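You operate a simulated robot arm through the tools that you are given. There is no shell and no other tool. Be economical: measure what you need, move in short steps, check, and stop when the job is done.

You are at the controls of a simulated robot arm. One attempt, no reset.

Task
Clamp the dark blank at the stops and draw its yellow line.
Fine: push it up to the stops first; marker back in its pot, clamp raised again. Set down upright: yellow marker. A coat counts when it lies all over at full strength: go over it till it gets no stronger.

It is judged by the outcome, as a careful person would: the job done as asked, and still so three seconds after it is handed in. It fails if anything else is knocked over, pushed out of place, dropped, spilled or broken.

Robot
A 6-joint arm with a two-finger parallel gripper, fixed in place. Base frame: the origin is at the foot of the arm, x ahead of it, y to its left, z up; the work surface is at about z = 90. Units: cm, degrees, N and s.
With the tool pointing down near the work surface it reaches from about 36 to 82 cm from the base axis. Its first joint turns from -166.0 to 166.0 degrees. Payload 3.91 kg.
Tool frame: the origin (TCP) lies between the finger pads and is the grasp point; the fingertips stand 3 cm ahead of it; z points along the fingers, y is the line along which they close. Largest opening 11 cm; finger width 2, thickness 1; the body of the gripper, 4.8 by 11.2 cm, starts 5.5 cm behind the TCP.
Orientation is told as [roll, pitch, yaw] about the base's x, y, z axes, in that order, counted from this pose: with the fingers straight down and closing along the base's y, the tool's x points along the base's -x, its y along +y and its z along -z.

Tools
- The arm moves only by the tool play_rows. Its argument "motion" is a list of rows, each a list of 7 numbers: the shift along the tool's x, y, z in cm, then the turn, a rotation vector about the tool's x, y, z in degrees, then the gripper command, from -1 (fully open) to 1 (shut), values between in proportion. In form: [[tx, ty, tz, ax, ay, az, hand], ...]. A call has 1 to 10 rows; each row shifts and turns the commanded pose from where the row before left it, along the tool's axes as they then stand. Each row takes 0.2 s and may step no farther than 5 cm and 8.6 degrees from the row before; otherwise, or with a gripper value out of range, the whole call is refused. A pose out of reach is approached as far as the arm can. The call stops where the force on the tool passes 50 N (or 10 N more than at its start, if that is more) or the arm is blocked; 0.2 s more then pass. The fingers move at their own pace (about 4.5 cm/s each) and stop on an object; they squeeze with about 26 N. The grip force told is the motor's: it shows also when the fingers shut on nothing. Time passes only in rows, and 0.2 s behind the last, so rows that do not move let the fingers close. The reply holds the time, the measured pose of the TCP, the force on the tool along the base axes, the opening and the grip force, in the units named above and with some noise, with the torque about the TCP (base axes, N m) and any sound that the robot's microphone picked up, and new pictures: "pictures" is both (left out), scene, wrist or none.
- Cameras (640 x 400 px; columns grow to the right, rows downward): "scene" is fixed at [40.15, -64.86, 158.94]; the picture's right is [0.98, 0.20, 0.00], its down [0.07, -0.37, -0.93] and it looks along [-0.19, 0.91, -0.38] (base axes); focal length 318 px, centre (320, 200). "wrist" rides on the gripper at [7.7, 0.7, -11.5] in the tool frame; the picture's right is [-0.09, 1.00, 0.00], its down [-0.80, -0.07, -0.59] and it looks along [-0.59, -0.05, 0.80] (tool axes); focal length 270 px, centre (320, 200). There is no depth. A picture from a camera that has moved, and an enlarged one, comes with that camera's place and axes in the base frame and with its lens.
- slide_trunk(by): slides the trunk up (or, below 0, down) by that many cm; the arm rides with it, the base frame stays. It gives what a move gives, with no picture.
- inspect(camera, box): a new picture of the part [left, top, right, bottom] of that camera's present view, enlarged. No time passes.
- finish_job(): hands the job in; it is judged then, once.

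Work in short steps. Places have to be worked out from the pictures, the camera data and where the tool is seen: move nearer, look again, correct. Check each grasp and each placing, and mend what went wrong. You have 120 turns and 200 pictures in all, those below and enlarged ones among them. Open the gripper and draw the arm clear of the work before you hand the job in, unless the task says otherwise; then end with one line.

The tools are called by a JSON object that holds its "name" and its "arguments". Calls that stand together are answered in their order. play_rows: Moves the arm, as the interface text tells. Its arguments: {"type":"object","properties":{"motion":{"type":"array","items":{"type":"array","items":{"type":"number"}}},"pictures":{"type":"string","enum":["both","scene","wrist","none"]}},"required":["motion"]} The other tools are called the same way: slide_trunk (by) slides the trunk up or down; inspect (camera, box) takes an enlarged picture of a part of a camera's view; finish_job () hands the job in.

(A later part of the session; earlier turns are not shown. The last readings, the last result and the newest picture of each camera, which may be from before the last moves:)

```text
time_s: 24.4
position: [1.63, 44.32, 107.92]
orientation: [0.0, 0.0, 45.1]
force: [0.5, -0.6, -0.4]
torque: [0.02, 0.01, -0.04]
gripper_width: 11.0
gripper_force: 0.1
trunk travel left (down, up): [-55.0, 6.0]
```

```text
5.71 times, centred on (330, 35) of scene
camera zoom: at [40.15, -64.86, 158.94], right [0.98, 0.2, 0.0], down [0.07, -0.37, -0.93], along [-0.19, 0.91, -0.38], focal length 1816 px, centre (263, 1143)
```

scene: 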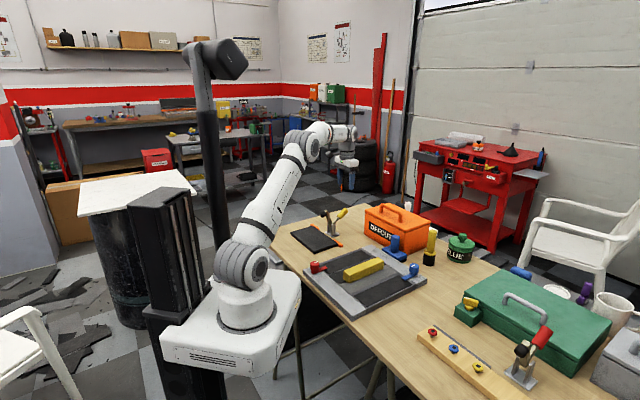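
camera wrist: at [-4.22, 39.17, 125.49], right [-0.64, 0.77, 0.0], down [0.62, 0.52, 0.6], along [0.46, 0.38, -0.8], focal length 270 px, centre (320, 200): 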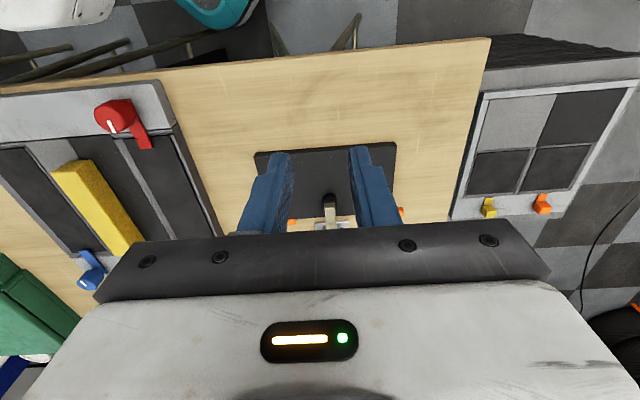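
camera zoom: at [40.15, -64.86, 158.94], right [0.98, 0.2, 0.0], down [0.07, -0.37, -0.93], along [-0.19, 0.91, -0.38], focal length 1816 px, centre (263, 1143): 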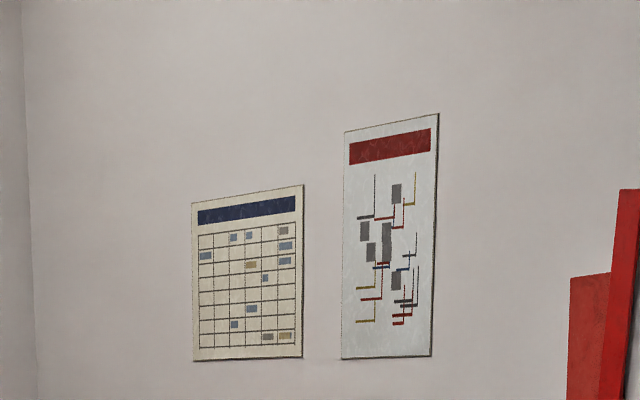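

No guide visible on the blank. I'll check nearby surfaces for a finished sample or a drawing guide, including the tray and red cart.

{"name": "inspect", "arguments": {"camera": "scene", "box": [300, 240, 430, 320]}}

{"name": "inspect", "arguments": {"camera": "scene", "box": [400, 120, 560, 220]}}

{"name": "inspect", "arguments": {"camera": "scene", "box": [150, 90, 290, 180]}}

```text
4.92 times, centred on (365, 280) of scene
camera zoom: at [40.15, -64.86, 158.94], right [0.98, 0.2, 0.0], down [0.07, -0.37, -0.93], along [-0.19, 0.91, -0.38], focal length 1564 px, centre (98, -194)
```

zoom: 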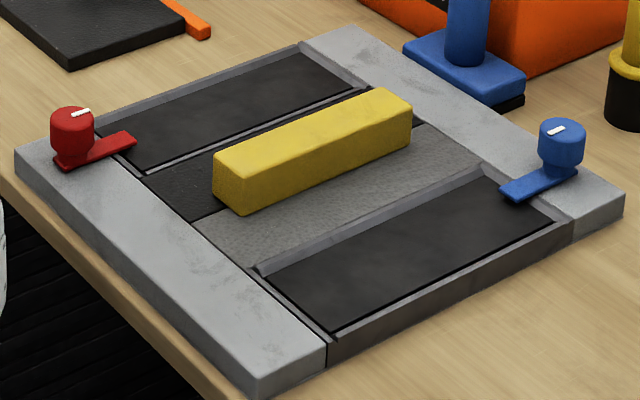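

```text
4.00 times, centred on (480, 170) of scene
camera zoom: at [40.15, -64.86, 158.94], right [0.98, 0.2, 0.0], down [0.07, -0.37, -0.93], along [-0.19, 0.91, -0.38], focal length 1271 px, centre (-320, 320)
```

zoom: 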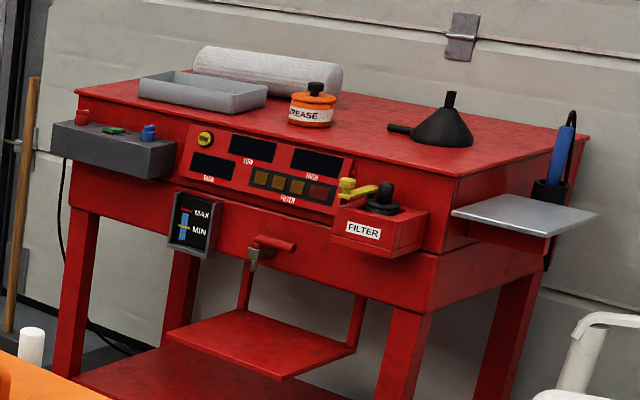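

```text
4.44 times, centred on (220, 135) of scene
camera zoom: at [40.15, -64.86, 158.94], right [0.98, 0.2, 0.0], down [0.07, -0.37, -0.93], along [-0.19, 0.91, -0.38], focal length 1412 px, centre (764, 489)
```

zoom: 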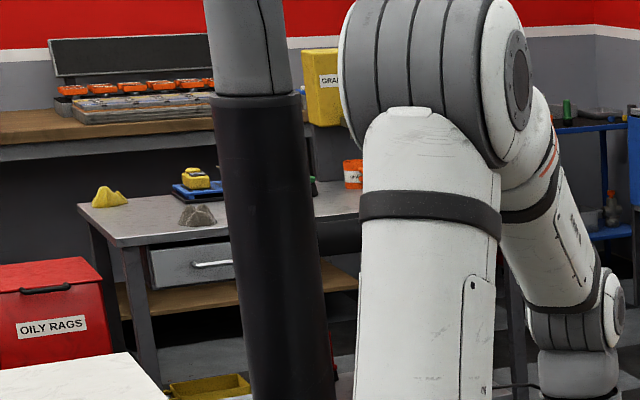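

Nothing marked anywhere, so I expect a straight line along the free part of the blank; I'll fetch the marker and recheck. The marker pot is near (59.5, 45), top about z 104. Rising and travelling there.

{"name": "play_rows", "arguments": {"motion": [[0, 0, -5, 0, 0, 0, -1], [0, 0, -5, 0, 0, 0, -1], [0, 0, -4, 0, 0, 0, -1], [-3.4, -3.3, 0, 0, 0, 0, -0.6], [-3.46, -3.35, 0, 0, 0, 0, -0.6], [-3.46, -3.35, 0, 0, 0, 0, -0.6], [-3.46, -3.35, 0, 0, 0, 0, -0.6], [-3.46, -3.35, 0, 0, 0, 0, -0.6], [-3.46, -3.35, 0, 0, 0, 0, -0.6], [-3.46, -3.35, 0, 0, 0, 0, -0.6]], "pictures": "none"}}

{"name": "play_rows", "arguments": {"motion": [[-3.46, -3.35, 0, 0, 0, 0, -0.6], [-3.46, -3.35, 0, 0, 0, 0, -0.6], [-3.46, -3.35, 0, 0, 0, 0, -0.6], [-3.46, -3.35, 0, 0, 0, 0, -0.6], [-3.46, -3.35, 0, 0, 0, 0, -0.6]], "pictures": "both"}}

```text
time_s: 26.6
position: [35.79, 44.79, 121.77]
orientation: [-0.1, 0.1, 45.1]
force: [0.0, 0.3, -0.9]
torque: [0.03, 0.02, 0.02]
gripper_width: 8.8
gripper_force: 0.0
trunk travel left (down, up): [-55.0, 6.0]
```

```text
time_s: 27.8
position: [59.72, 45.25, 121.8]
orientation: [0.0, 0.1, 44.9]
force: [0.0, -0.4, 0.0]
torque: [-0.05, 0.03, -0.01]
gripper_width: 8.78
gripper_force: 0.1
trunk travel left (down, up): [-55.0, 6.0]
camera wrist: at [53.73, 40.09, 133.21], right [-0.64, 0.77, 0.0], down [0.62, 0.52, 0.59], along [0.45, 0.38, -0.81], focal length 270 px, centre (320, 200)
```

scene: 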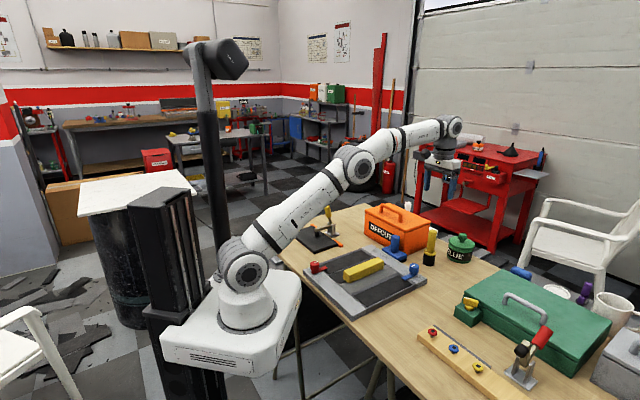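
wrist: 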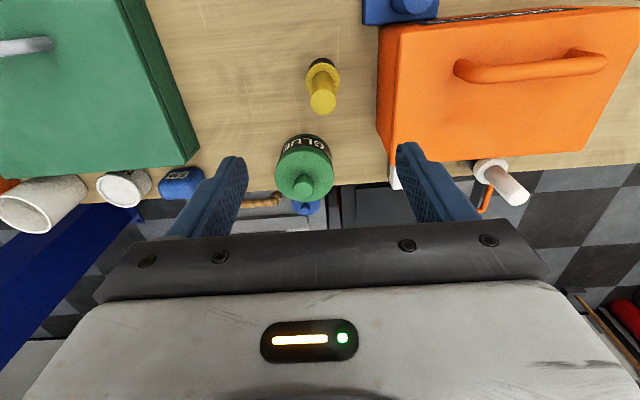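

The marker axis is at about (59.6, 45.5), nearly under the tool. Shifting 0.25 cm and descending to just above its top to verify.

{"name": "play_rows", "arguments": {"motion": [[0, 0.25, 4, 0, 0, 0, -0.6], [0, 0, 5, 0, 0, 0, -0.6], [0, 0, 4, 0, 0, 0, -0.6]], "pictures": "wrist"}}

{"name": "inspect", "arguments": {"camera": "scene", "box": [390, 190, 480, 270]}}

```text
time_s: 28.6
position: [59.45, 45.23, 108.97]
orientation: [0.0, 0.0, 45.0]
force: [0.5, -0.5, 0.6]
torque: [-0.01, 0.02, 0.03]
gripper_width: 8.8
gripper_force: 0.0
trunk travel left (down, up): [-55.0, 6.0]
camera wrist: at [53.55, 40.17, 120.46], right [-0.64, 0.77, 0.0], down [0.62, 0.52, 0.59], along [0.46, 0.38, -0.8], focal length 270 px, centre (320, 200)
```

wrist: 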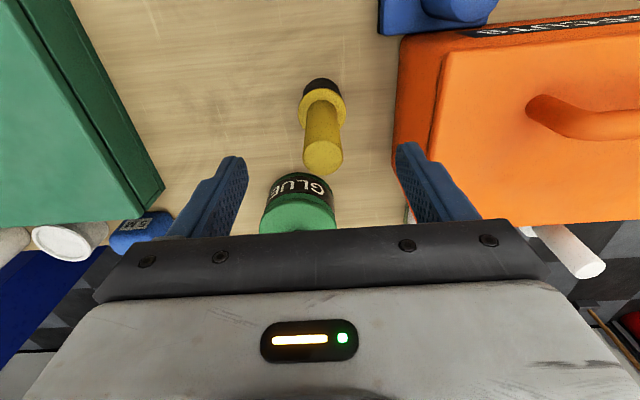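

```text
5.00 times, centred on (435, 230) of scene
camera zoom: at [40.15, -64.86, 158.94], right [0.98, 0.2, 0.0], down [0.07, -0.37, -0.93], along [-0.19, 0.91, -0.38], focal length 1589 px, centre (-255, 50)
```

zoom: 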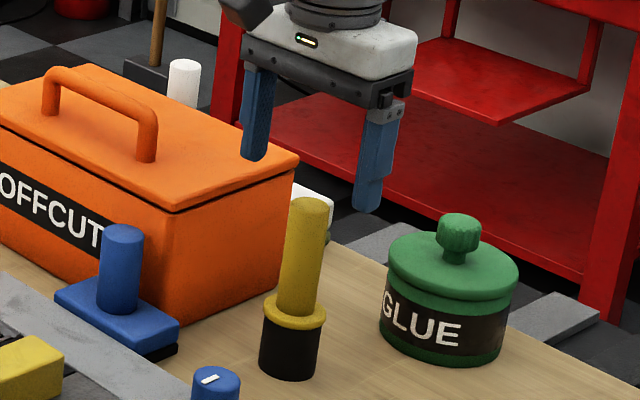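

The OFFCUTS box side is about 5 cm from the tool axis, so I narrow to 5 cm opening before descending. The marker is centred, with its top about z 105–106.

{"name": "play_rows", "arguments": {"motion": [[0, 0, 0, 0, 0, 0, 0.09], [0, 0, 0, 0, 0, 0, 0.09], [0, 0, 3, 0, 0, 0, 0.09]], "pictures": "wrist"}}

{"name": "inspect", "arguments": {"camera": "scene", "box": [390, 190, 480, 270]}}

```text
time_s: 29.4
position: [59.7, 45.16, 106.06]
orientation: [0.0, 0.0, 44.9]
force: [-0.9, 0.2, -0.5]
torque: [-0.01, -0.03, -0.01]
gripper_width: 5.0
gripper_force: 0.1
trunk travel left (down, up): [-55.0, 6.0]
camera wrist: at [53.72, 40.18, 117.48], right [-0.64, 0.77, 0.0], down [0.62, 0.52, 0.59], along [0.46, 0.38, -0.8], focal length 270 px, centre (320, 200)
```

wrist: 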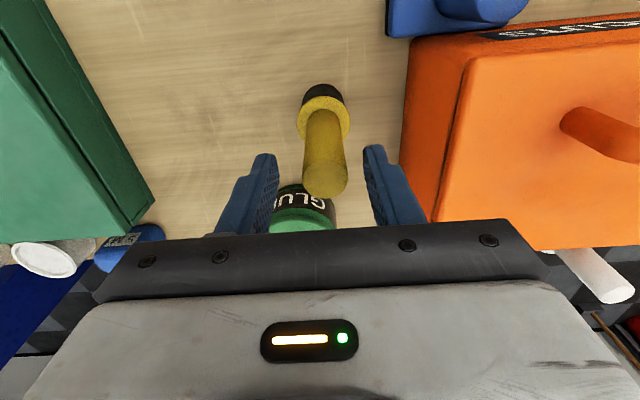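

```text
5.00 times, centred on (435, 230) of scene
camera zoom: at [40.15, -64.86, 158.94], right [0.98, 0.2, 0.0], down [0.07, -0.37, -0.93], along [-0.19, 0.91, -0.38], focal length 1589 px, centre (-255, 50)
```

zoom: 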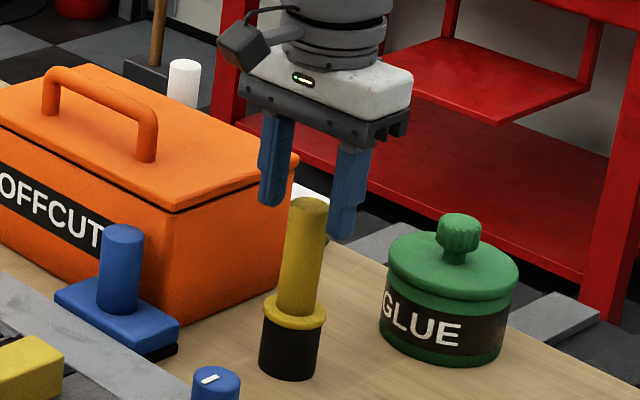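

Centred well. Descending 4.7 cm and closing on the barrel above the collar.

{"name": "play_rows", "arguments": {"motion": [[-0.2, 0.1, 2, 0, 0, 0, 0.09], [0, 0, 2.7, 0, 0, 0, 0.09], [0, 0, 0, 0, 0, 0, 0.09], [0, 0, 0, 0, 0, 0, 1], [0, 0, 0, 0, 0, 0, 1], [0, 0, 0, 0, 0, 0, 1], [0, 0, 0, 0, 0, 0, 1]], "pictures": "wrist"}}

{"name": "inspect", "arguments": {"camera": "scene", "box": [390, 190, 480, 270]}}

```text
time_s: 31.0
position: [59.52, 45.42, 101.36]
orientation: [-0.1, 0.0, 45.0]
force: [-0.1, -0.2, -0.1]
torque: [-0.02, -0.01, 0.02]
gripper_width: 2.7
gripper_force: 25.9
trunk travel left (down, up): [-55.0, 6.0]
camera wrist: at [53.59, 40.43, 112.72], right [-0.64, 0.77, 0.0], down [0.62, 0.52, 0.59], along [0.46, 0.38, -0.8], focal length 270 px, centre (320, 200)
```

wrist: 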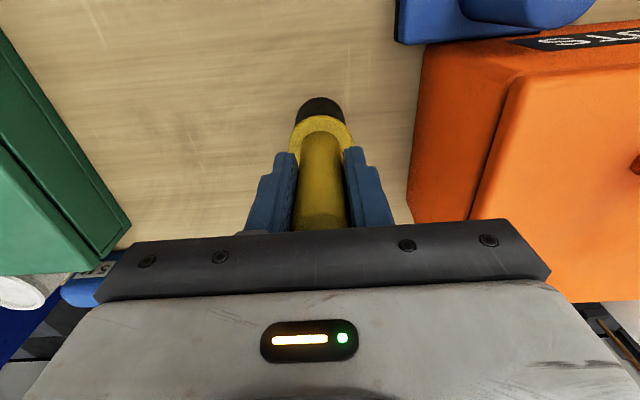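

```text
5.00 times, centred on (435, 230) of scene
camera zoom: at [40.15, -64.86, 158.94], right [0.98, 0.2, 0.0], down [0.07, -0.37, -0.93], along [-0.19, 0.91, -0.38], focal length 1589 px, centre (-255, 50)
```

zoom: 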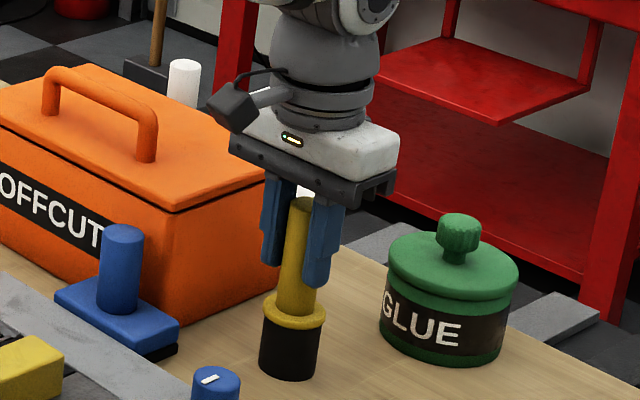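

Gripped at 2.7 cm with no side force; marker seat pose is TCP (59.52, 45.42, 101.36). Lifting straight up and checking that the pot stays and what the tip looks like.

{"name": "play_rows", "arguments": {"motion": [[0, 0, -2, 0, 0, 0, 1], [0, 0, -3, 0, 0, 0, 1], [0, 0, -4, 0, 0, 0, 1], [0, 0, -4, 0, 0, 0, 1]], "pictures": "wrist"}}

{"name": "inspect", "arguments": {"camera": "scene", "box": [390, 180, 480, 270]}}

```text
time_s: 32.0
position: [59.43, 45.54, 114.46]
orientation: [0.0, 0.0, 45.0]
force: [-0.1, -0.5, -0.8]
torque: [0.01, 0.0, 0.0]
gripper_width: 2.68
gripper_force: 26.1
trunk travel left (down, up): [-55.0, 6.0]
camera wrist: at [53.47, 40.37, 125.72], right [-0.64, 0.77, 0.0], down [0.62, 0.52, 0.59], along [0.46, 0.38, -0.8], focal length 270 px, centre (320, 200)
```

wrist: 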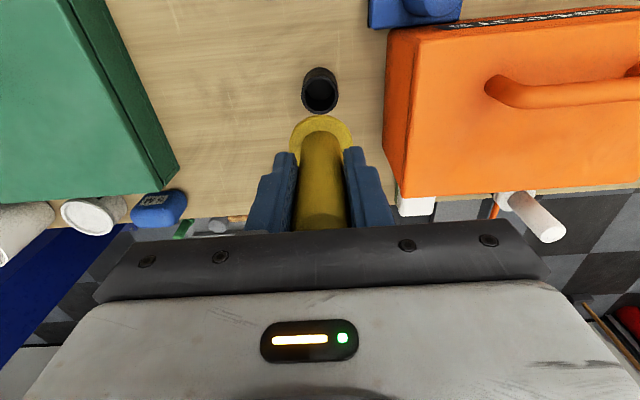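

```text
4.44 times, centred on (435, 225) of scene
camera zoom: at [40.15, -64.86, 158.94], right [0.98, 0.2, 0.0], down [0.07, -0.37, -0.93], along [-0.19, 0.91, -0.38], focal length 1412 px, centre (-191, 89)
```

zoom: 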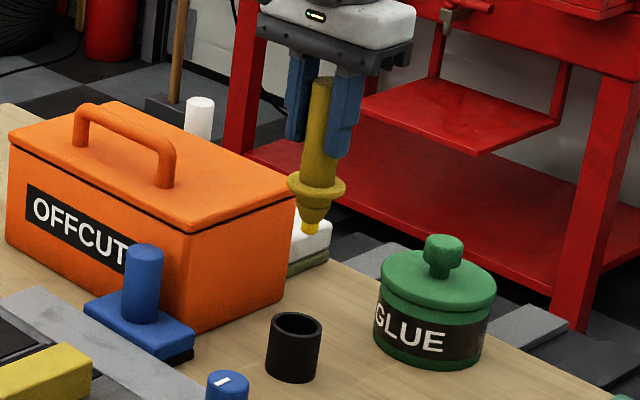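

The marker came out cleanly and the pot stayed put. The tip is about 9.2 cm below the TCP and about 1 cm wide. Raising and carrying it over the blank, clear of the box and clamp.

{"name": "play_rows", "arguments": {"motion": [[0, 0, -4, 0, 0, 0, 1], [0, 0, -4, 0, 0, 0, 1], [3.02, 3.95, 0, 0, 0, 0, 1], [3.02, 3.95, 0, 0, 0, 0, 1], [3.02, 3.95, 0, 0, 0, 0, 1], [3.02, 3.95, 0, 0, 0, 0, 1], [3.02, 3.95, 0, 0, 0, 0, 1], [3.02, 3.95, 0, 0, 0, 0, 1], [3.02, 3.95, 0, 0, 0, 0, 1], [3.02, 3.95, 0, 0, 0, 0, 1]], "pictures": "none"}}

{"name": "play_rows", "arguments": {"motion": [[3.02, 3.95, 3, 0, 0, 0, 1], [3.02, 3.95, 3, 0, 0, 0, 1], [0, 0, 3, 0, 0, 0, 1]], "pictures": "both"}}

{"name": "inspect", "arguments": {"camera": "scene", "box": [270, 185, 350, 255]}}

```text
time_s: 34.2
position: [20.1, 50.88, 122.13]
orientation: [0.0, 0.0, 45.0]
force: [-0.5, 0.2, -0.3]
torque: [-0.01, 0.01, 0.06]
gripper_width: 2.7
gripper_force: 25.7
trunk travel left (down, up): [-55.0, 6.0]
```

```text
refused: row 1 steps farther than a row can; nothing moved
```

```text
5.71 times, centred on (310, 220) of scene
camera zoom: at [40.15, -64.86, 158.94], right [0.98, 0.2, 0.0], down [0.07, -0.37, -0.93], along [-0.19, 0.91, -0.38], focal length 1816 px, centre (377, 86)
```

zoom: 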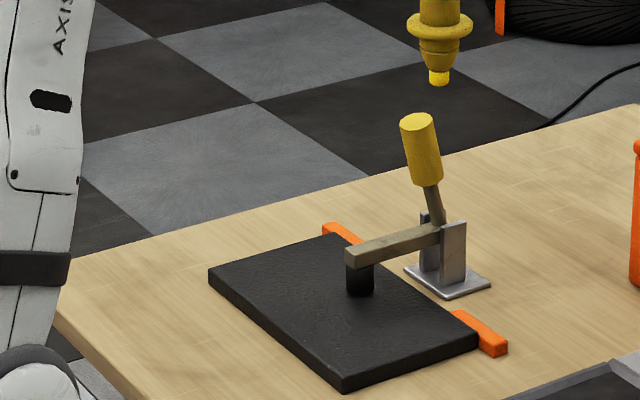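

Moving in two legs to above the blank's near-right end of the free strip (n≈44, t≈22), with the tip about 5 cm up.

{"name": "play_rows", "arguments": {"motion": [[3, 0.1, 0, 0, 0, 0, 1], [3.2, 0.1, 0, 0, 0, 0, 1], [0, 0, 5, 0, 0, 0, 1], [0, 0, 5, 0, 0, 0, 1], [0, 0, 4.5, 0, 0, 0, 1], [0, 0, 0, 0, 0, 0, 1]], "pictures": "wrist"}}

{"name": "inspect", "arguments": {"camera": "scene", "box": [270, 195, 350, 255]}}

{"name": "inspect", "arguments": {"camera": "wrist", "box": [200, 100, 480, 240]}}

```text
time_s: 35.6
position: [15.62, 46.59, 107.87]
orientation: [0.1, 0.0, 45.0]
force: [0.6, -0.1, -0.6]
torque: [0.02, 0.0, 0.02]
gripper_width: 2.68
gripper_force: 25.5
trunk travel left (down, up): [-55.0, 6.0]
camera wrist: at [9.66, 41.54, 119.18], right [-0.64, 0.77, 0.0], down [0.62, 0.52, 0.59], along [0.46, 0.38, -0.8], focal length 270 px, centre (320, 200)
```

wrist: 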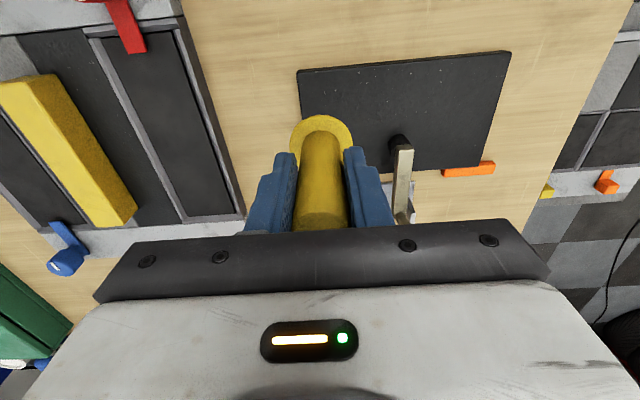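

```text
6.67 times, centred on (310, 225) of scene
camera zoom: at [40.15, -64.86, 158.94], right [0.98, 0.2, 0.0], down [0.07, -0.37, -0.93], along [-0.19, 0.91, -0.38], focal length 2118 px, centre (387, 33)
```

zoom: 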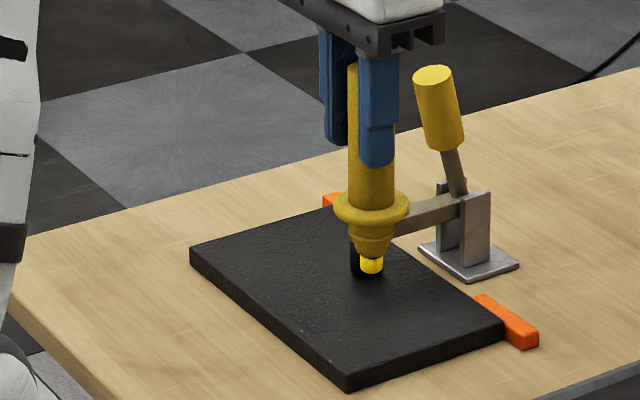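

```text
2.29 times, centred on (340, 170) of wrist
camera zoom: at [9.66, 41.54, 119.18], right [-0.64, 0.77, 0.0], down [0.62, 0.52, 0.59], along [0.46, 0.38, -0.8], focal length 618 px, centre (274, 269)
```

zoom: 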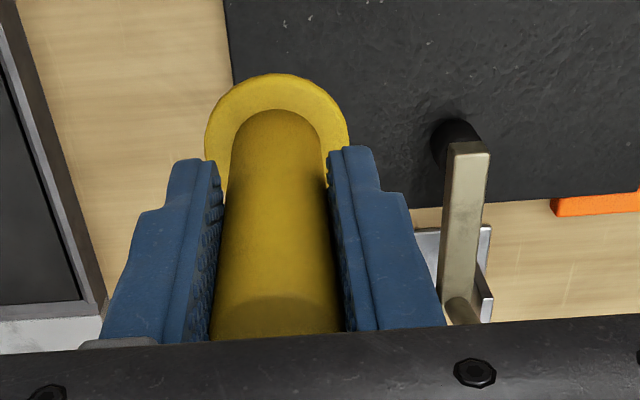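

The tip is about 6 cm above the blank. Lowering toward contact near the end of the strip, in small final steps.

{"name": "play_rows", "arguments": {"motion": [[0, -0.9, 3, 0, 0, 0, 1], [0, 0, 2.6, 0, 0, 0, 1], [0, 0, 0.3, 0, 0, 0, 1]], "pictures": "none"}}

{"name": "inspect", "arguments": {"camera": "scene", "box": [290, 210, 340, 250]}}

```text
time_s: 36.4
position: [16.26, 46.06, 102.11]
orientation: [0.1, -0.2, 45.1]
force: [3.6, -1.9, 21.5]
torque: [-0.14, -0.57, -0.06]
gripper_width: 2.74
gripper_force: 25.5
trunk travel left (down, up): [-55.0, 6.0]
```

```text
10.00 times, centred on (315, 230) of scene
camera zoom: at [40.15, -64.86, 158.94], right [0.98, 0.2, 0.0], down [0.07, -0.37, -0.93], along [-0.19, 0.91, -0.38], focal length 3178 px, centre (370, -100)
```

zoom: 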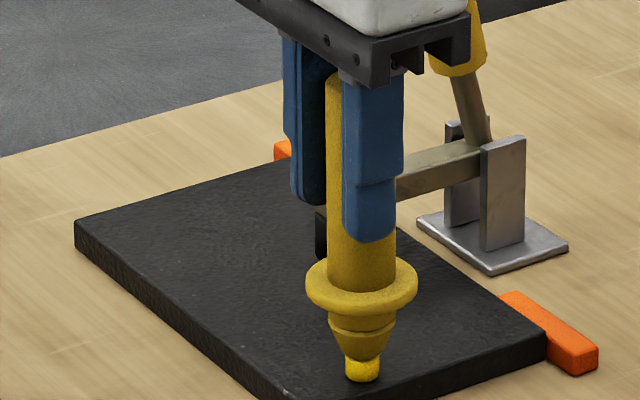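

Contact made at 21 N; easing up slightly and drawing a first short stroke along the length.

{"name": "play_rows", "arguments": {"motion": [[0, 0, -0.12, 0, 0, 0, 1], [0, 0.5, 0, 0, 0, 0, 1], [0, 0.5, 0, 0, 0, 0, 1], [0, 0.5, 0, 0, 0, 0, 1], [0, 0.5, 0, 0, 0, 0, 1], [0, 0.5, 0, 0, 0, 0, 1], [0, 0.5, 0, 0, 0, 0, 1]], "pictures": "none"}}

{"name": "inspect", "arguments": {"camera": "scene", "box": [290, 210, 340, 250]}}

```text
time_s: 38.0
position: [14.01, 47.91, 102.01]
orientation: [0.0, 0.0, 45.0]
force: [1.4, -1.3, 6.4]
torque: [-0.17, -0.26, -0.01]
gripper_width: 2.69
gripper_force: 26.2
trunk travel left (down, up): [-55.0, 6.0]
```

```text
10.00 times, centred on (315, 230) of scene
camera zoom: at [40.15, -64.86, 158.94], right [0.98, 0.2, 0.0], down [0.07, -0.37, -0.93], along [-0.19, 0.91, -0.38], focal length 3178 px, centre (370, -100)
```

zoom: 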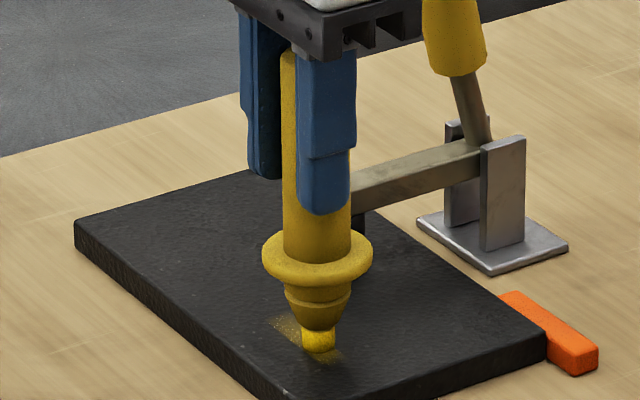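

A faint yellow coat is appearing. Lifting briefly to see its shape and where it took.

{"name": "play_rows", "arguments": {"motion": [[0, 0, -3, 0, 0, 0, 1], [3, -3, -4, 0, 0, 0, 1], [2, -4, 0, 0, 0, 0, 1]], "pictures": "none"}}

{"name": "inspect", "arguments": {"camera": "scene", "box": [290, 210, 340, 250]}}

```text
refused: row 2 steps farther than a row can; nothing moved
```

```text
10.00 times, centred on (315, 230) of scene
camera zoom: at [40.15, -64.86, 158.94], right [0.98, 0.2, 0.0], down [0.07, -0.37, -0.93], along [-0.19, 0.91, -0.38], focal length 3178 px, centre (370, -100)
```

zoom: 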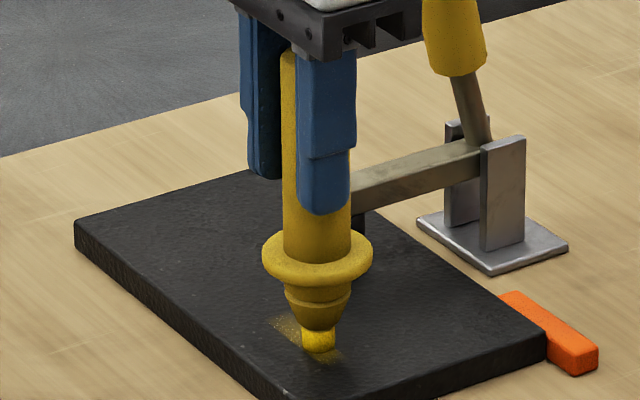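

Row too long; lifting straight up first.

{"name": "play_rows", "arguments": {"motion": [[0, 0, -3, 0, 0, 0, 1], [0, 0, -3, 0, 0, 0, 1], [0, 0, -2, 0, 0, 0, 1]], "pictures": "none"}}

{"name": "inspect", "arguments": {"camera": "scene", "box": [295, 215, 340, 250]}}

```text
time_s: 38.8
position: [13.89, 47.94, 110.19]
orientation: [-0.1, 0.0, 45.0]
force: [-0.3, -0.3, 0.0]
torque: [-0.01, 0.0, 0.01]
gripper_width: 2.7
gripper_force: 25.8
trunk travel left (down, up): [-55.0, 6.0]
```

```text
11.43 times, centred on (318, 232) of scene
camera zoom: at [40.15, -64.86, 158.94], right [0.98, 0.2, 0.0], down [0.07, -0.37, -0.93], along [-0.19, 0.91, -0.38], focal length 3632 px, centre (349, -171)
```

zoom: 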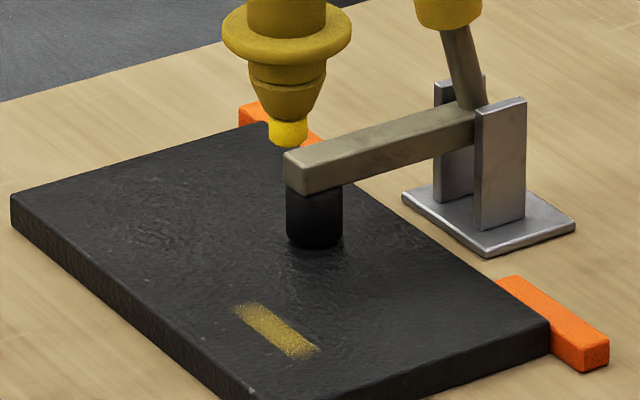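

The coat shows as a strip about 1.3 cm wide at n≈44, beginning near t≈22.4, just where I'm drawing. Back down and drawing along the length.

{"name": "play_rows", "arguments": {"motion": [[0, 0, 4, 0, 0, 0, 1], [0, 0, 4.1, 0, 0, 0, 1], [0, 0, 0.08, 0, 0, 0, 1], [0, 0.7, 0, 0, 0, 0, 1], [0, 0.7, 0, 0, 0, 0, 1], [0, 0.7, 0, 0, 0, 0, 1], [0, 0.7, 0, 0, 0, 0, 1], [0, 0.7, 0, 0, 0, 0, 1], [0, 0.7, 0, 0, 0, 0, 1], [0, 0.7, 0, 0, 0, 0, 1]], "pictures": "none"}}

{"name": "inspect", "arguments": {"camera": "scene", "box": [290, 215, 335, 250]}}

```text
time_s: 41.0
position: [10.59, 51.42, 101.95]
orientation: [0.1, 0.0, 45.1]
force: [4.0, -5.1, 17.1]
torque: [-0.33, -0.52, -0.04]
gripper_width: 2.69
gripper_force: 25.9
trunk travel left (down, up): [-55.0, 6.0]
```

```text
11.43 times, centred on (312, 232) of scene
camera zoom: at [40.15, -64.86, 158.94], right [0.98, 0.2, 0.0], down [0.07, -0.37, -0.93], along [-0.19, 0.91, -0.38], focal length 3632 px, centre (406, -171)
```

zoom: 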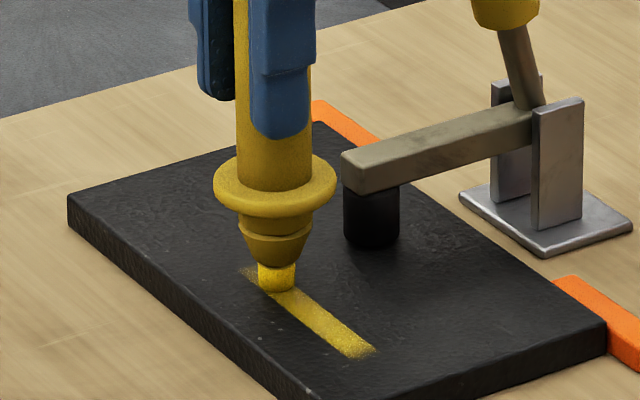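

The line is building up well. Easing 0.05 cm and continuing to the other end.

{"name": "play_rows", "arguments": {"motion": [[0, 0.7, -0.05, 0, 0, 0, 1], [0, 0.7, 0, 0, 0, 0, 1], [0, 0.7, 0, 0, 0, 0, 1], [0, 0.7, 0, 0, 0, 0, 1], [0, 0.7, 0, 0, 0, 0, 1], [0, 0.7, 0, 0, 0, 0, 1], [0, 0.7, 0, 0, 0, 0, 1], [0, 0.7, 0, 0, 0, 0, 1], [0, 0.7, 0, 0, 0, 0, 1], [0, 0.7, 0, 0, 0, 0, 1]], "pictures": "none"}}

{"name": "inspect", "arguments": {"camera": "scene", "box": [285, 215, 335, 250]}}

```text
time_s: 43.2
position: [5.58, 56.58, 102.0]
orientation: [-0.1, 0.0, 45.0]
force: [-0.3, -0.3, -0.4]
torque: [-0.01, 0.04, -0.01]
gripper_width: 2.69
gripper_force: 26.4
trunk travel left (down, up): [-55.0, 6.0]
```

```text
11.43 times, centred on (310, 232) of scene
camera zoom: at [40.15, -64.86, 158.94], right [0.98, 0.2, 0.0], down [0.07, -0.37, -0.93], along [-0.19, 0.91, -0.38], focal length 3632 px, centre (434, -171)
```

zoom: 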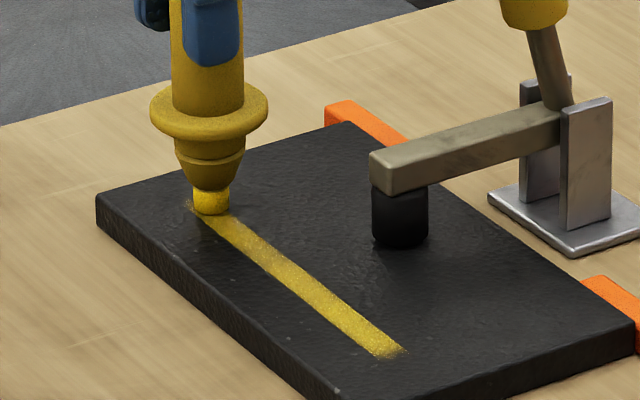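

Contact became light (0 N) at this end. Pressing 0.1 cm deeper, going on to the end, then returning.

{"name": "play_rows", "arguments": {"motion": [[0, 0, 0.1, 0, 0, 0, 1], [0, 0.6, 0, 0, 0, 0, 1], [0, 0.6, 0, 0, 0, 0, 1], [0, 0.6, 0, 0, 0, 0, 1]], "pictures": "none"}}

{"name": "inspect", "arguments": {"camera": "scene", "box": [285, 215, 335, 250]}}

```text
time_s: 44.2
position: [4.38, 57.74, 101.93]
orientation: [0.0, 0.0, 45.0]
force: [3.4, -1.4, 7.2]
torque: [-0.17, -0.23, -0.04]
gripper_width: 2.69
gripper_force: 25.6
trunk travel left (down, up): [-55.0, 6.0]
```

```text
11.43 times, centred on (310, 232) of scene
camera zoom: at [40.15, -64.86, 158.94], right [0.98, 0.2, 0.0], down [0.07, -0.37, -0.93], along [-0.19, 0.91, -0.38], focal length 3632 px, centre (434, -171)
```

zoom: 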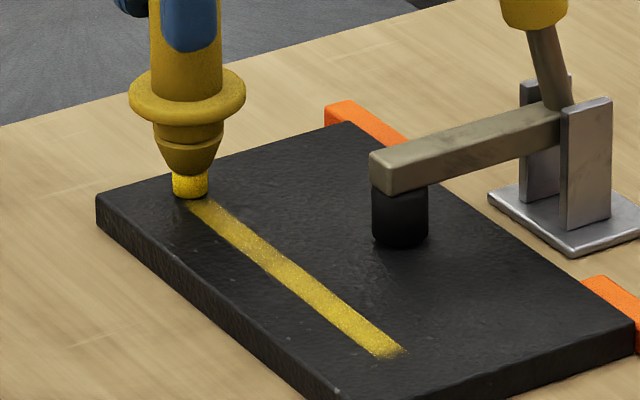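

The line has a definite end here at t≈37. Sweeping back over it with a slight offset for even coverage.

{"name": "play_rows", "arguments": {"motion": [[-0.15, -0.7, 0, 0, 0, 0, 1], [0, -0.7, 0, 0, 0, 0, 1], [0, -0.7, 0, 0, 0, 0, 1], [0, -0.7, 0, 0, 0, 0, 1], [0, -0.7, 0, 0, 0, 0, 1], [0, -0.7, 0, 0, 0, 0, 1], [0, -0.7, 0, 0, 0, 0, 1], [0, -0.7, 0, 0, 0, 0, 1], [0, -0.7, 0, 0, 0, 0, 1], [0, -0.7, 0, 0, 0, 0, 1]], "pictures": "none"}}

{"name": "play_rows", "arguments": {"motion": [[0, -0.7, 0, 0, 0, 0, 1], [0, -0.7, 0, 0, 0, 0, 1], [0, -0.7, 0, 0, 0, 0, 1], [0, -0.7, 0, 0, 0, 0, 1], [0, -0.7, 0, 0, 0, 0, 1], [0, -0.7, 0, 0, 0, 0, 1], [0, -0.7, 0, 0, 0, 0, 1], [0, -0.7, 0, 0, 0, 0, 1], [0, -0.7, 0, 0, 0, 0, 1], [0, -0.7, 0, 0, 0, 0, 1]], "pictures": "none"}}

{"name": "inspect", "arguments": {"camera": "scene", "box": [285, 215, 335, 250]}}

```text
time_s: 46.4
position: [9.33, 52.67, 101.65]
orientation: [0.0, 0.0, 45.1]
force: [-0.5, -0.6, -0.7]
torque: [0.0, 0.02, 0.02]
gripper_width: 2.69
gripper_force: 26.0
trunk travel left (down, up): [-55.0, 6.0]
```

```text
time_s: 48.6
position: [14.37, 48.02, 101.89]
orientation: [0.0, 0.1, 45.0]
force: [-0.4, 0.3, -0.3]
torque: [0.02, 0.04, 0.0]
gripper_width: 2.68
gripper_force: 25.9
trunk travel left (down, up): [-55.0, 6.0]
```

```text
11.43 times, centred on (310, 232) of scene
camera zoom: at [40.15, -64.86, 158.94], right [0.98, 0.2, 0.0], down [0.07, -0.37, -0.93], along [-0.19, 0.91, -0.38], focal length 3632 px, centre (434, -171)
```

zoom: 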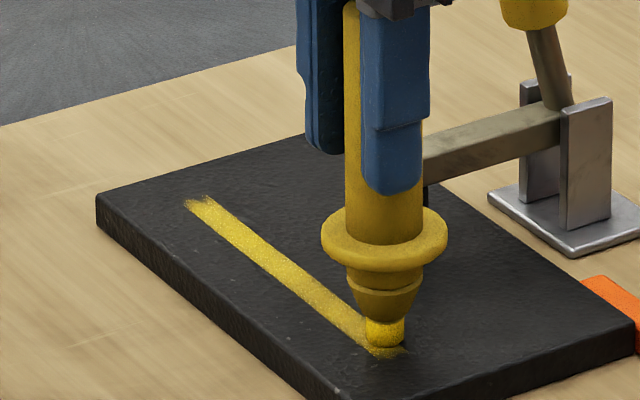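

Contact was light on the return pass. Pressing slightly deeper here and checking the force over the low end.

{"name": "play_rows", "arguments": {"motion": [[0.1, 0, 0.12, 0, 0, 0, 1], [0, -0.6, 0, 0, 0, 0, 1], [0, -0.6, 0, 0, 0, 0, 1], [0, -0.6, 0, 0, 0, 0, 1]], "pictures": "none"}}

{"name": "inspect", "arguments": {"camera": "scene", "box": [285, 215, 335, 250]}}

```text
time_s: 49.6
position: [15.41, 46.63, 101.75]
orientation: [0.0, -0.1, 45.0]
force: [-3.5, 4.0, 17.0]
torque: [0.49, 0.21, 0.0]
gripper_width: 2.71
gripper_force: 25.7
trunk travel left (down, up): [-55.0, 6.0]
```

```text
11.43 times, centred on (310, 232) of scene
camera zoom: at [40.15, -64.86, 158.94], right [0.98, 0.2, 0.0], down [0.07, -0.37, -0.93], along [-0.19, 0.91, -0.38], focal length 3632 px, centre (434, -171)
```

zoom: 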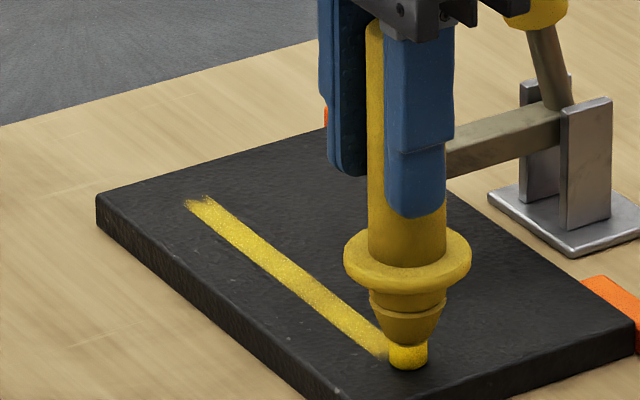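

Good contact at 17 N. Now a full forward pass.

{"name": "play_rows", "arguments": {"motion": [[0, 0.7, -0.03, 0, 0, 0, 1], [0, 0.7, 0, 0, 0, 0, 1], [0, 0.7, 0, 0, 0, 0, 1], [0, 0.7, 0, 0, 0, 0, 1], [0, 0.7, 0, 0, 0, 0, 1], [0, 0.7, 0, 0, 0, 0, 1], [0, 0.7, 0, 0, 0, 0, 1], [0, 0.7, 0, 0, 0, 0, 1], [0, 0.7, 0, 0, 0, 0, 1], [0, 0.7, 0, 0, 0, 0, 1]], "pictures": "none"}}

{"name": "play_rows", "arguments": {"motion": [[0, 0.7, 0, 0, 0, 0, 1], [0, 0.7, 0, 0, 0, 0, 1], [0, 0.7, 0, 0, 0, 0, 1], [0, 0.7, 0, 0, 0, 0, 1], [0, 0.7, 0, 0, 0, 0, 1], [0, 0.7, 0, 0, 0, 0, 1], [0, 0.7, 0, 0, 0, 0, 1], [0, 0.7, 0, 0, 0, 0, 1], [0, 0.6, 0, 0, 0, 0, 1], [0, 0.6, 0, 0, 0, 0, 1]], "pictures": "none"}}

{"name": "inspect", "arguments": {"camera": "scene", "box": [285, 215, 335, 250]}}

```text
time_s: 51.8
position: [10.52, 51.45, 101.7]
orientation: [0.0, 0.0, 45.0]
force: [3.7, -2.5, 12.3]
torque: [-0.17, -0.39, -0.05]
gripper_width: 2.7
gripper_force: 26.4
trunk travel left (down, up): [-55.0, 6.0]
```

```text
time_s: 54.0
position: [5.79, 56.29, 101.85]
orientation: [0.0, 0.0, 45.0]
force: [-0.2, 0.4, -0.3]
torque: [0.01, 0.01, -0.01]
gripper_width: 2.69
gripper_force: 25.9
trunk travel left (down, up): [-55.0, 6.0]
```

```text
11.43 times, centred on (310, 232) of scene
camera zoom: at [40.15, -64.86, 158.94], right [0.98, 0.2, 0.0], down [0.07, -0.37, -0.93], along [-0.19, 0.91, -0.38], focal length 3632 px, centre (434, -171)
```

zoom: 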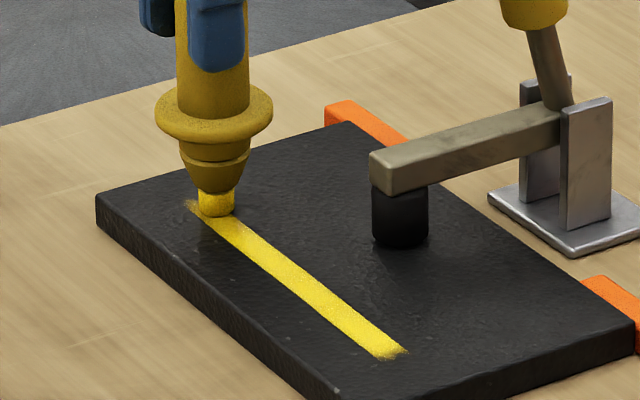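

The low end and middle are strong now; the far end lost contact. Pressing deeper here, dwelling over the far end, then returning.

{"name": "play_rows", "arguments": {"motion": [[0, 0, 0.12, 0, 0, 0, 1], [0, 0.5, 0, 0, 0, 0, 1], [0, 0.5, 0, 0, 0, 0, 1], [0, 0.5, 0, 0, 0, 0, 1], [0.15, 0, 0, 0, 0, 0, 1], [0, -0.5, 0, 0, 0, 0, 1], [0, -0.5, 0, 0, 0, 0, 1], [0, -0.5, 0, 0, 0, 0, 1], [0, -0.5, 0, 0, 0, 0, 1]], "pictures": "none"}}

{"name": "inspect", "arguments": {"camera": "scene", "box": [285, 215, 335, 250]}}

```text
time_s: 56.0
position: [5.9, 55.76, 101.6]
orientation: [-0.1, -0.2, 45.0]
force: [-5.2, 3.6, 18.4]
torque: [0.49, 0.41, 0.07]
gripper_width: 2.7
gripper_force: 26.5
trunk travel left (down, up): [-55.0, 6.0]
```

```text
11.43 times, centred on (310, 232) of scene
camera zoom: at [40.15, -64.86, 158.94], right [0.98, 0.2, 0.0], down [0.07, -0.37, -0.93], along [-0.19, 0.91, -0.38], focal length 3632 px, centre (434, -171)
```

zoom: 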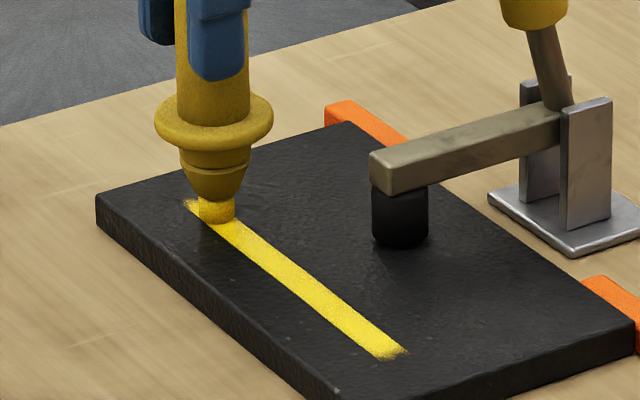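

Returning along the whole line with good contact.

{"name": "play_rows", "arguments": {"motion": [[0, -0.7, -0.03, 0, 0, 0, 1], [0, -0.7, 0, 0, 0, 0, 1], [0, -0.7, 0, 0, 0, 0, 1], [0, -0.7, 0, 0, 0, 0, 1], [0, -0.7, 0, 0, 0, 0, 1], [0, -0.7, 0, 0, 0, 0, 1], [0, -0.7, 0, 0, 0, 0, 1], [0, -0.7, 0, 0, 0, 0, 1], [0, -0.7, 0, 0, 0, 0, 1], [0, -0.7, 0, 0, 0, 0, 1]], "pictures": "none"}}

{"name": "play_rows", "arguments": {"motion": [[0, -0.7, 0.05, 0, 0, 0, 1], [0, -0.7, 0, 0, 0, 0, 1], [0, -0.7, 0, 0, 0, 0, 1], [0, -0.7, 0, 0, 0, 0, 1], [0, -0.7, 0, 0, 0, 0, 1], [0, -0.7, 0, 0, 0, 0, 1], [0, -0.7, 0, 0, 0, 0, 1], [0, -0.7, 0, 0, 0, 0, 1], [0, -0.7, 0, 0, 0, 0, 1], [0, -0.7, 0, 0, 0, 0, 1]], "pictures": "none"}}

{"name": "inspect", "arguments": {"camera": "scene", "box": [285, 215, 335, 250]}}

```text
time_s: 58.2
position: [11.13, 50.82, 101.64]
orientation: [-0.1, -0.1, 45.0]
force: [-1.6, 3.4, 12.9]
torque: [0.4, 0.21, 0.06]
gripper_width: 2.7
gripper_force: 26.0
trunk travel left (down, up): [-55.0, 6.0]
```

```text
time_s: 60.4
position: [15.88, 45.89, 101.5]
orientation: [-0.1, 0.0, 45.0]
force: [-3.2, 1.6, 14.7]
torque: [0.35, 0.27, 0.03]
gripper_width: 2.69
gripper_force: 26.3
trunk travel left (down, up): [-55.0, 6.0]
```

```text
11.43 times, centred on (310, 232) of scene
camera zoom: at [40.15, -64.86, 158.94], right [0.98, 0.2, 0.0], down [0.07, -0.37, -0.93], along [-0.19, 0.91, -0.38], focal length 3632 px, centre (434, -171)
```

zoom: 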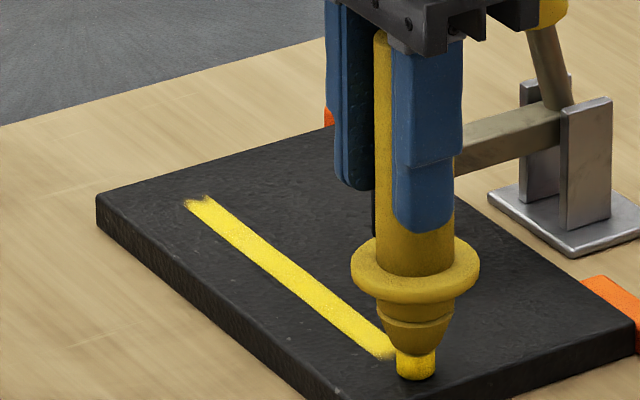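

Nearly saturated. One more forward pass, slightly to the clamp side, with good pressure including the far end.

{"name": "play_rows", "arguments": {"motion": [[-0.3, 0.7, 0, 0, 0, 0, 1], [0, 0.7, 0, 0, 0, 0, 1], [0, 0.7, 0, 0, 0, 0, 1], [0, 0.7, 0, 0, 0, 0, 1], [0, 0.7, 0, 0, 0, 0, 1], [0, 0.7, 0, 0, 0, 0, 1], [0, 0.7, 0, 0, 0, 0, 1], [0, 0.7, 0, 0, 0, 0, 1], [0, 0.7, 0, 0, 0, 0, 1], [0, 0.7, 0, 0, 0, 0, 1]], "pictures": "none"}}

{"name": "play_rows", "arguments": {"motion": [[0, 0.8, 0.04, 0, 0, 0, 1], [0, 0.8, 0, 0, 0, 0, 1], [0, 0.8, 0, 0, 0, 0, 1], [0, 0.8, 0.03, 0, 0, 0, 1], [0, 0.8, 0, 0, 0, 0, 1], [0, 0.8, 0, 0, 0, 0, 1], [0, 0.8, 0, 0, 0, 0, 1], [0, 0.8, 0.03, 0, 0, 0, 1], [0, 0.8, 0, 0, 0, 0, 1], [0, 0.8, 0, 0, 0, 0, 1]], "pictures": "none"}}

{"name": "play_rows", "arguments": {"motion": [[0, 0.6, 0, 0, 0, 0, 1], [0, 0.6, 0, 0, 0, 0, 1], [0, 0, -3, 0, 0, 0, 1], [0, 0, -3, 0, 0, 0, 1]], "pictures": "none"}}

{"name": "inspect", "arguments": {"camera": "scene", "box": [295, 225, 327, 250]}}

```text
time_s: 62.6
position: [11.17, 51.23, 101.5]
orientation: [-0.1, 0.0, 45.0]
force: [-1.3, 0.5, 2.2]
torque: [0.09, 0.04, -0.02]
gripper_width: 2.69
gripper_force: 26.1
trunk travel left (down, up): [-55.0, 6.0]
```

```text
time_s: 64.8
position: [5.4, 56.87, 101.55]
orientation: [0.0, 0.0, 45.1]
force: [-0.4, 1.0, -1.0]
torque: [0.01, 0.03, -0.01]
gripper_width: 2.7
gripper_force: 26.6
trunk travel left (down, up): [-55.0, 6.0]
```

```text
time_s: 65.8
position: [4.6, 57.71, 107.56]
orientation: [0.0, 0.0, 45.0]
force: [0.6, -0.7, -0.9]
torque: [-0.02, 0.0, 0.0]
gripper_width: 2.69
gripper_force: 26.2
trunk travel left (down, up): [-55.0, 6.0]
```

```text
16.00 times, centred on (311, 238) of scene
camera zoom: at [40.15, -64.86, 158.94], right [0.98, 0.2, 0.0], down [0.07, -0.37, -0.93], along [-0.19, 0.91, -0.38], focal length 5084 px, centre (464, -400)
```

zoom: 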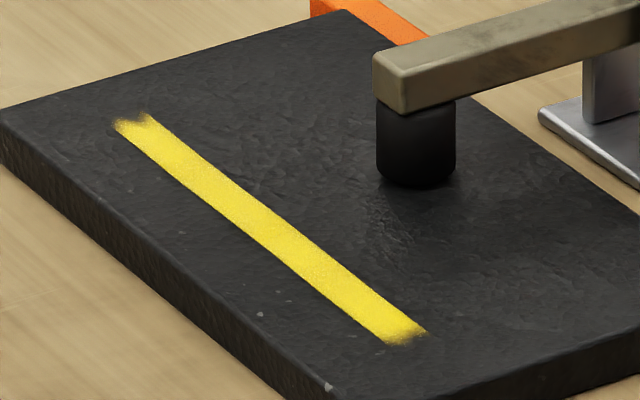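

Line is mostly solid, with both ends a little thin and the middle's clamp-side edge slightly light. Touching up the far end with small scrubs.

{"name": "play_rows", "arguments": {"motion": [[0, -0.5, 3, 0, 0, 0, 1], [0, 0, 3.0, 0, 0, 0, 1], [0, 0, 0.15, 0, 0, 0, 1], [0, 0, 0.1, 0, 0, 0, 1]], "pictures": "none"}}

```text
time_s: 66.8
position: [4.96, 57.3, 101.43]
orientation: [0.2, -0.2, 44.9]
force: [3.0, 0.6, 20.7]
torque: [0.08, -0.57, -0.01]
gripper_width: 2.68
gripper_force: 26.1
trunk travel left (down, up): [-55.0, 6.0]
```

Contact at 20 N. Scrubbing the far end, then sweeping down the line on the clamp side.

{"name": "play_rows", "arguments": {"motion": [[0, -0.5, 0, 0, 0, 0, 1], [0, -0.5, 0, 0, 0, 0, 1], [0.25, 0, 0, 0, 0, 0, 1], [0, 0.5, 0, 0, 0, 0, 1], [0, 0.5, 0, 0, 0, 0, 1], [0, 0.2, 0, 0, 0, 0, 1], [-0.25, 0, 0, 0, 0, 0, 1], [-0.2, 0, 0, 0, 0, 0, 1], [0, -0.6, 0, 0, 0, 0, 1], [0, -0.6, 0, 0, 0, 0, 1]], "pictures": "none"}}

{"name": "play_rows", "arguments": {"motion": [[0, -0.7, 0, 0, 0, 0, 1], [0, -0.7, 0, 0, 0, 0, 1], [0, -0.7, 0, 0, 0, 0, 1], [0, -0.7, 0, 0, 0, 0, 1], [0, -0.7, 0, 0, 0, 0, 1], [0, -0.7, 0, 0, 0, 0, 1], [0, -0.7, 0, 0, 0, 0, 1], [0, -0.7, 0, 0, 0, 0, 1], [0, -0.7, 0, 0, 0, 0, 1], [0, -0.7, 0, 0, 0, 0, 1]], "pictures": "none"}}

{"name": "inspect", "arguments": {"camera": "scene", "box": [295, 220, 335, 250]}}

```text
time_s: 69.0
position: [6.05, 56.74, 101.15]
orientation: [-0.1, 0.1, 45.1]
force: [0.4, 0.7, -1.2]
torque: [0.03, 0.03, 0.0]
gripper_width: 2.68
gripper_force: 26.2
trunk travel left (down, up): [-55.0, 6.0]
```

```text
time_s: 71.2
position: [10.77, 51.77, 101.18]
orientation: [0.0, 0.0, 45.0]
force: [-1.0, 0.5, 0.4]
torque: [-0.03, -0.06, -0.02]
gripper_width: 2.67
gripper_force: 25.7
trunk travel left (down, up): [-55.0, 6.0]
```

```text
13.33 times, centred on (315, 235) of scene
camera zoom: at [40.15, -64.86, 158.94], right [0.98, 0.2, 0.0], down [0.07, -0.37, -0.93], along [-0.19, 0.91, -0.38], focal length 4237 px, centre (387, -267)
```

zoom: 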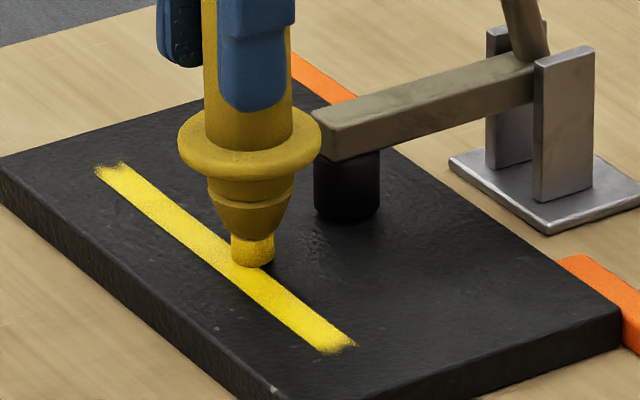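

Contact is light again since the marker creeps up slightly in the grip. Pressing 0.12 and continuing to the low end, easing back to the line centre.

{"name": "play_rows", "arguments": {"motion": [[0.1, 0, 0.12, 0, 0, 0, 1], [0, -0.7, 0, 0, 0, 0, 1], [0, -0.7, 0, 0, 0, 0, 1], [0, -0.7, 0.02, 0, 0, 0, 1], [0, -0.7, 0, 0, 0, 0, 1], [0, -0.7, 0.02, 0, 0, 0, 1], [0, -0.7, 0, 0, 0, 0, 1], [0, -0.6, 0.02, 0, 0, 0, 1], [0, -0.6, 0, 0, 0, 0, 1]], "pictures": "none"}}

```text
time_s: 73.2
position: [14.6, 47.8, 101.13]
orientation: [-0.1, 0.0, 45.1]
force: [-2.0, 2.3, 11.3]
torque: [0.26, 0.22, 0.04]
gripper_width: 2.67
gripper_force: 26.0
trunk travel left (down, up): [-55.0, 6.0]
```

Contact 11 N at t≈23.5. Scrubbing the low end with small side offsets.

{"name": "play_rows", "arguments": {"motion": [[0, -0.6, 0, 0, 0, 0, 1], [0, -0.6, 0.02, 0, 0, 0, 1], [0, -0.4, 0, 0, 0, 0, 1], [0.35, 0, 0, 0, 0, 0, 1], [0, 0.5, 0.02, 0, 0, 0, 1], [0, 0.5, 0, 0, 0, 0, 1], [0, 0.5, 0, 0, 0, 0, 1], [0.25, 0, 0.02, 0, 0, 0, 1], [0, -0.6, 0, 0, 0, 0, 1], [0, -0.7, 0, 0, 0, 0, 1]], "pictures": "none"}}

{"name": "play_rows", "arguments": {"motion": [[0, 0, -3, 0, 0, 0, 1], [0, 0, -4, 0, 0, 0, 1]], "pictures": "none"}}

{"name": "inspect", "arguments": {"camera": "scene", "box": [295, 225, 327, 250]}}

```text
time_s: 75.4
position: [15.11, 46.48, 100.92]
orientation: [-0.1, 0.0, 45.1]
force: [-2.3, 2.8, 10.4]
torque: [0.32, 0.25, 0.02]
gripper_width: 2.69
gripper_force: 26.0
trunk travel left (down, up): [-55.0, 6.0]
```

```text
time_s: 76.0
position: [15.08, 46.6, 107.56]
orientation: [0.0, 0.0, 45.0]
force: [-0.3, -0.8, -0.7]
torque: [-0.01, 0.01, -0.01]
gripper_width: 2.69
gripper_force: 25.2
trunk travel left (down, up): [-55.0, 6.0]
```

```text
16.00 times, centred on (311, 238) of scene
camera zoom: at [40.15, -64.86, 158.94], right [0.98, 0.2, 0.0], down [0.07, -0.37, -0.93], along [-0.19, 0.91, -0.38], focal length 5084 px, centre (464, -400)
```

zoom: 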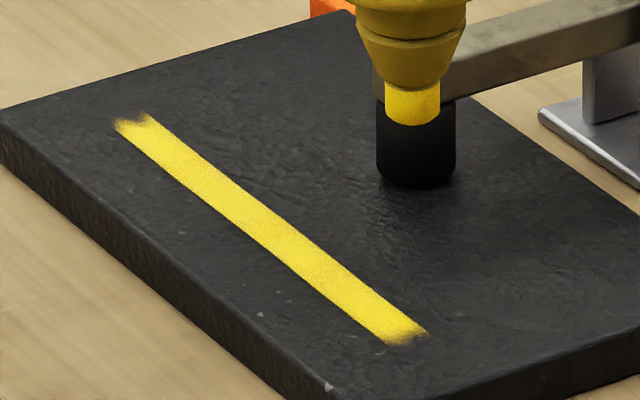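

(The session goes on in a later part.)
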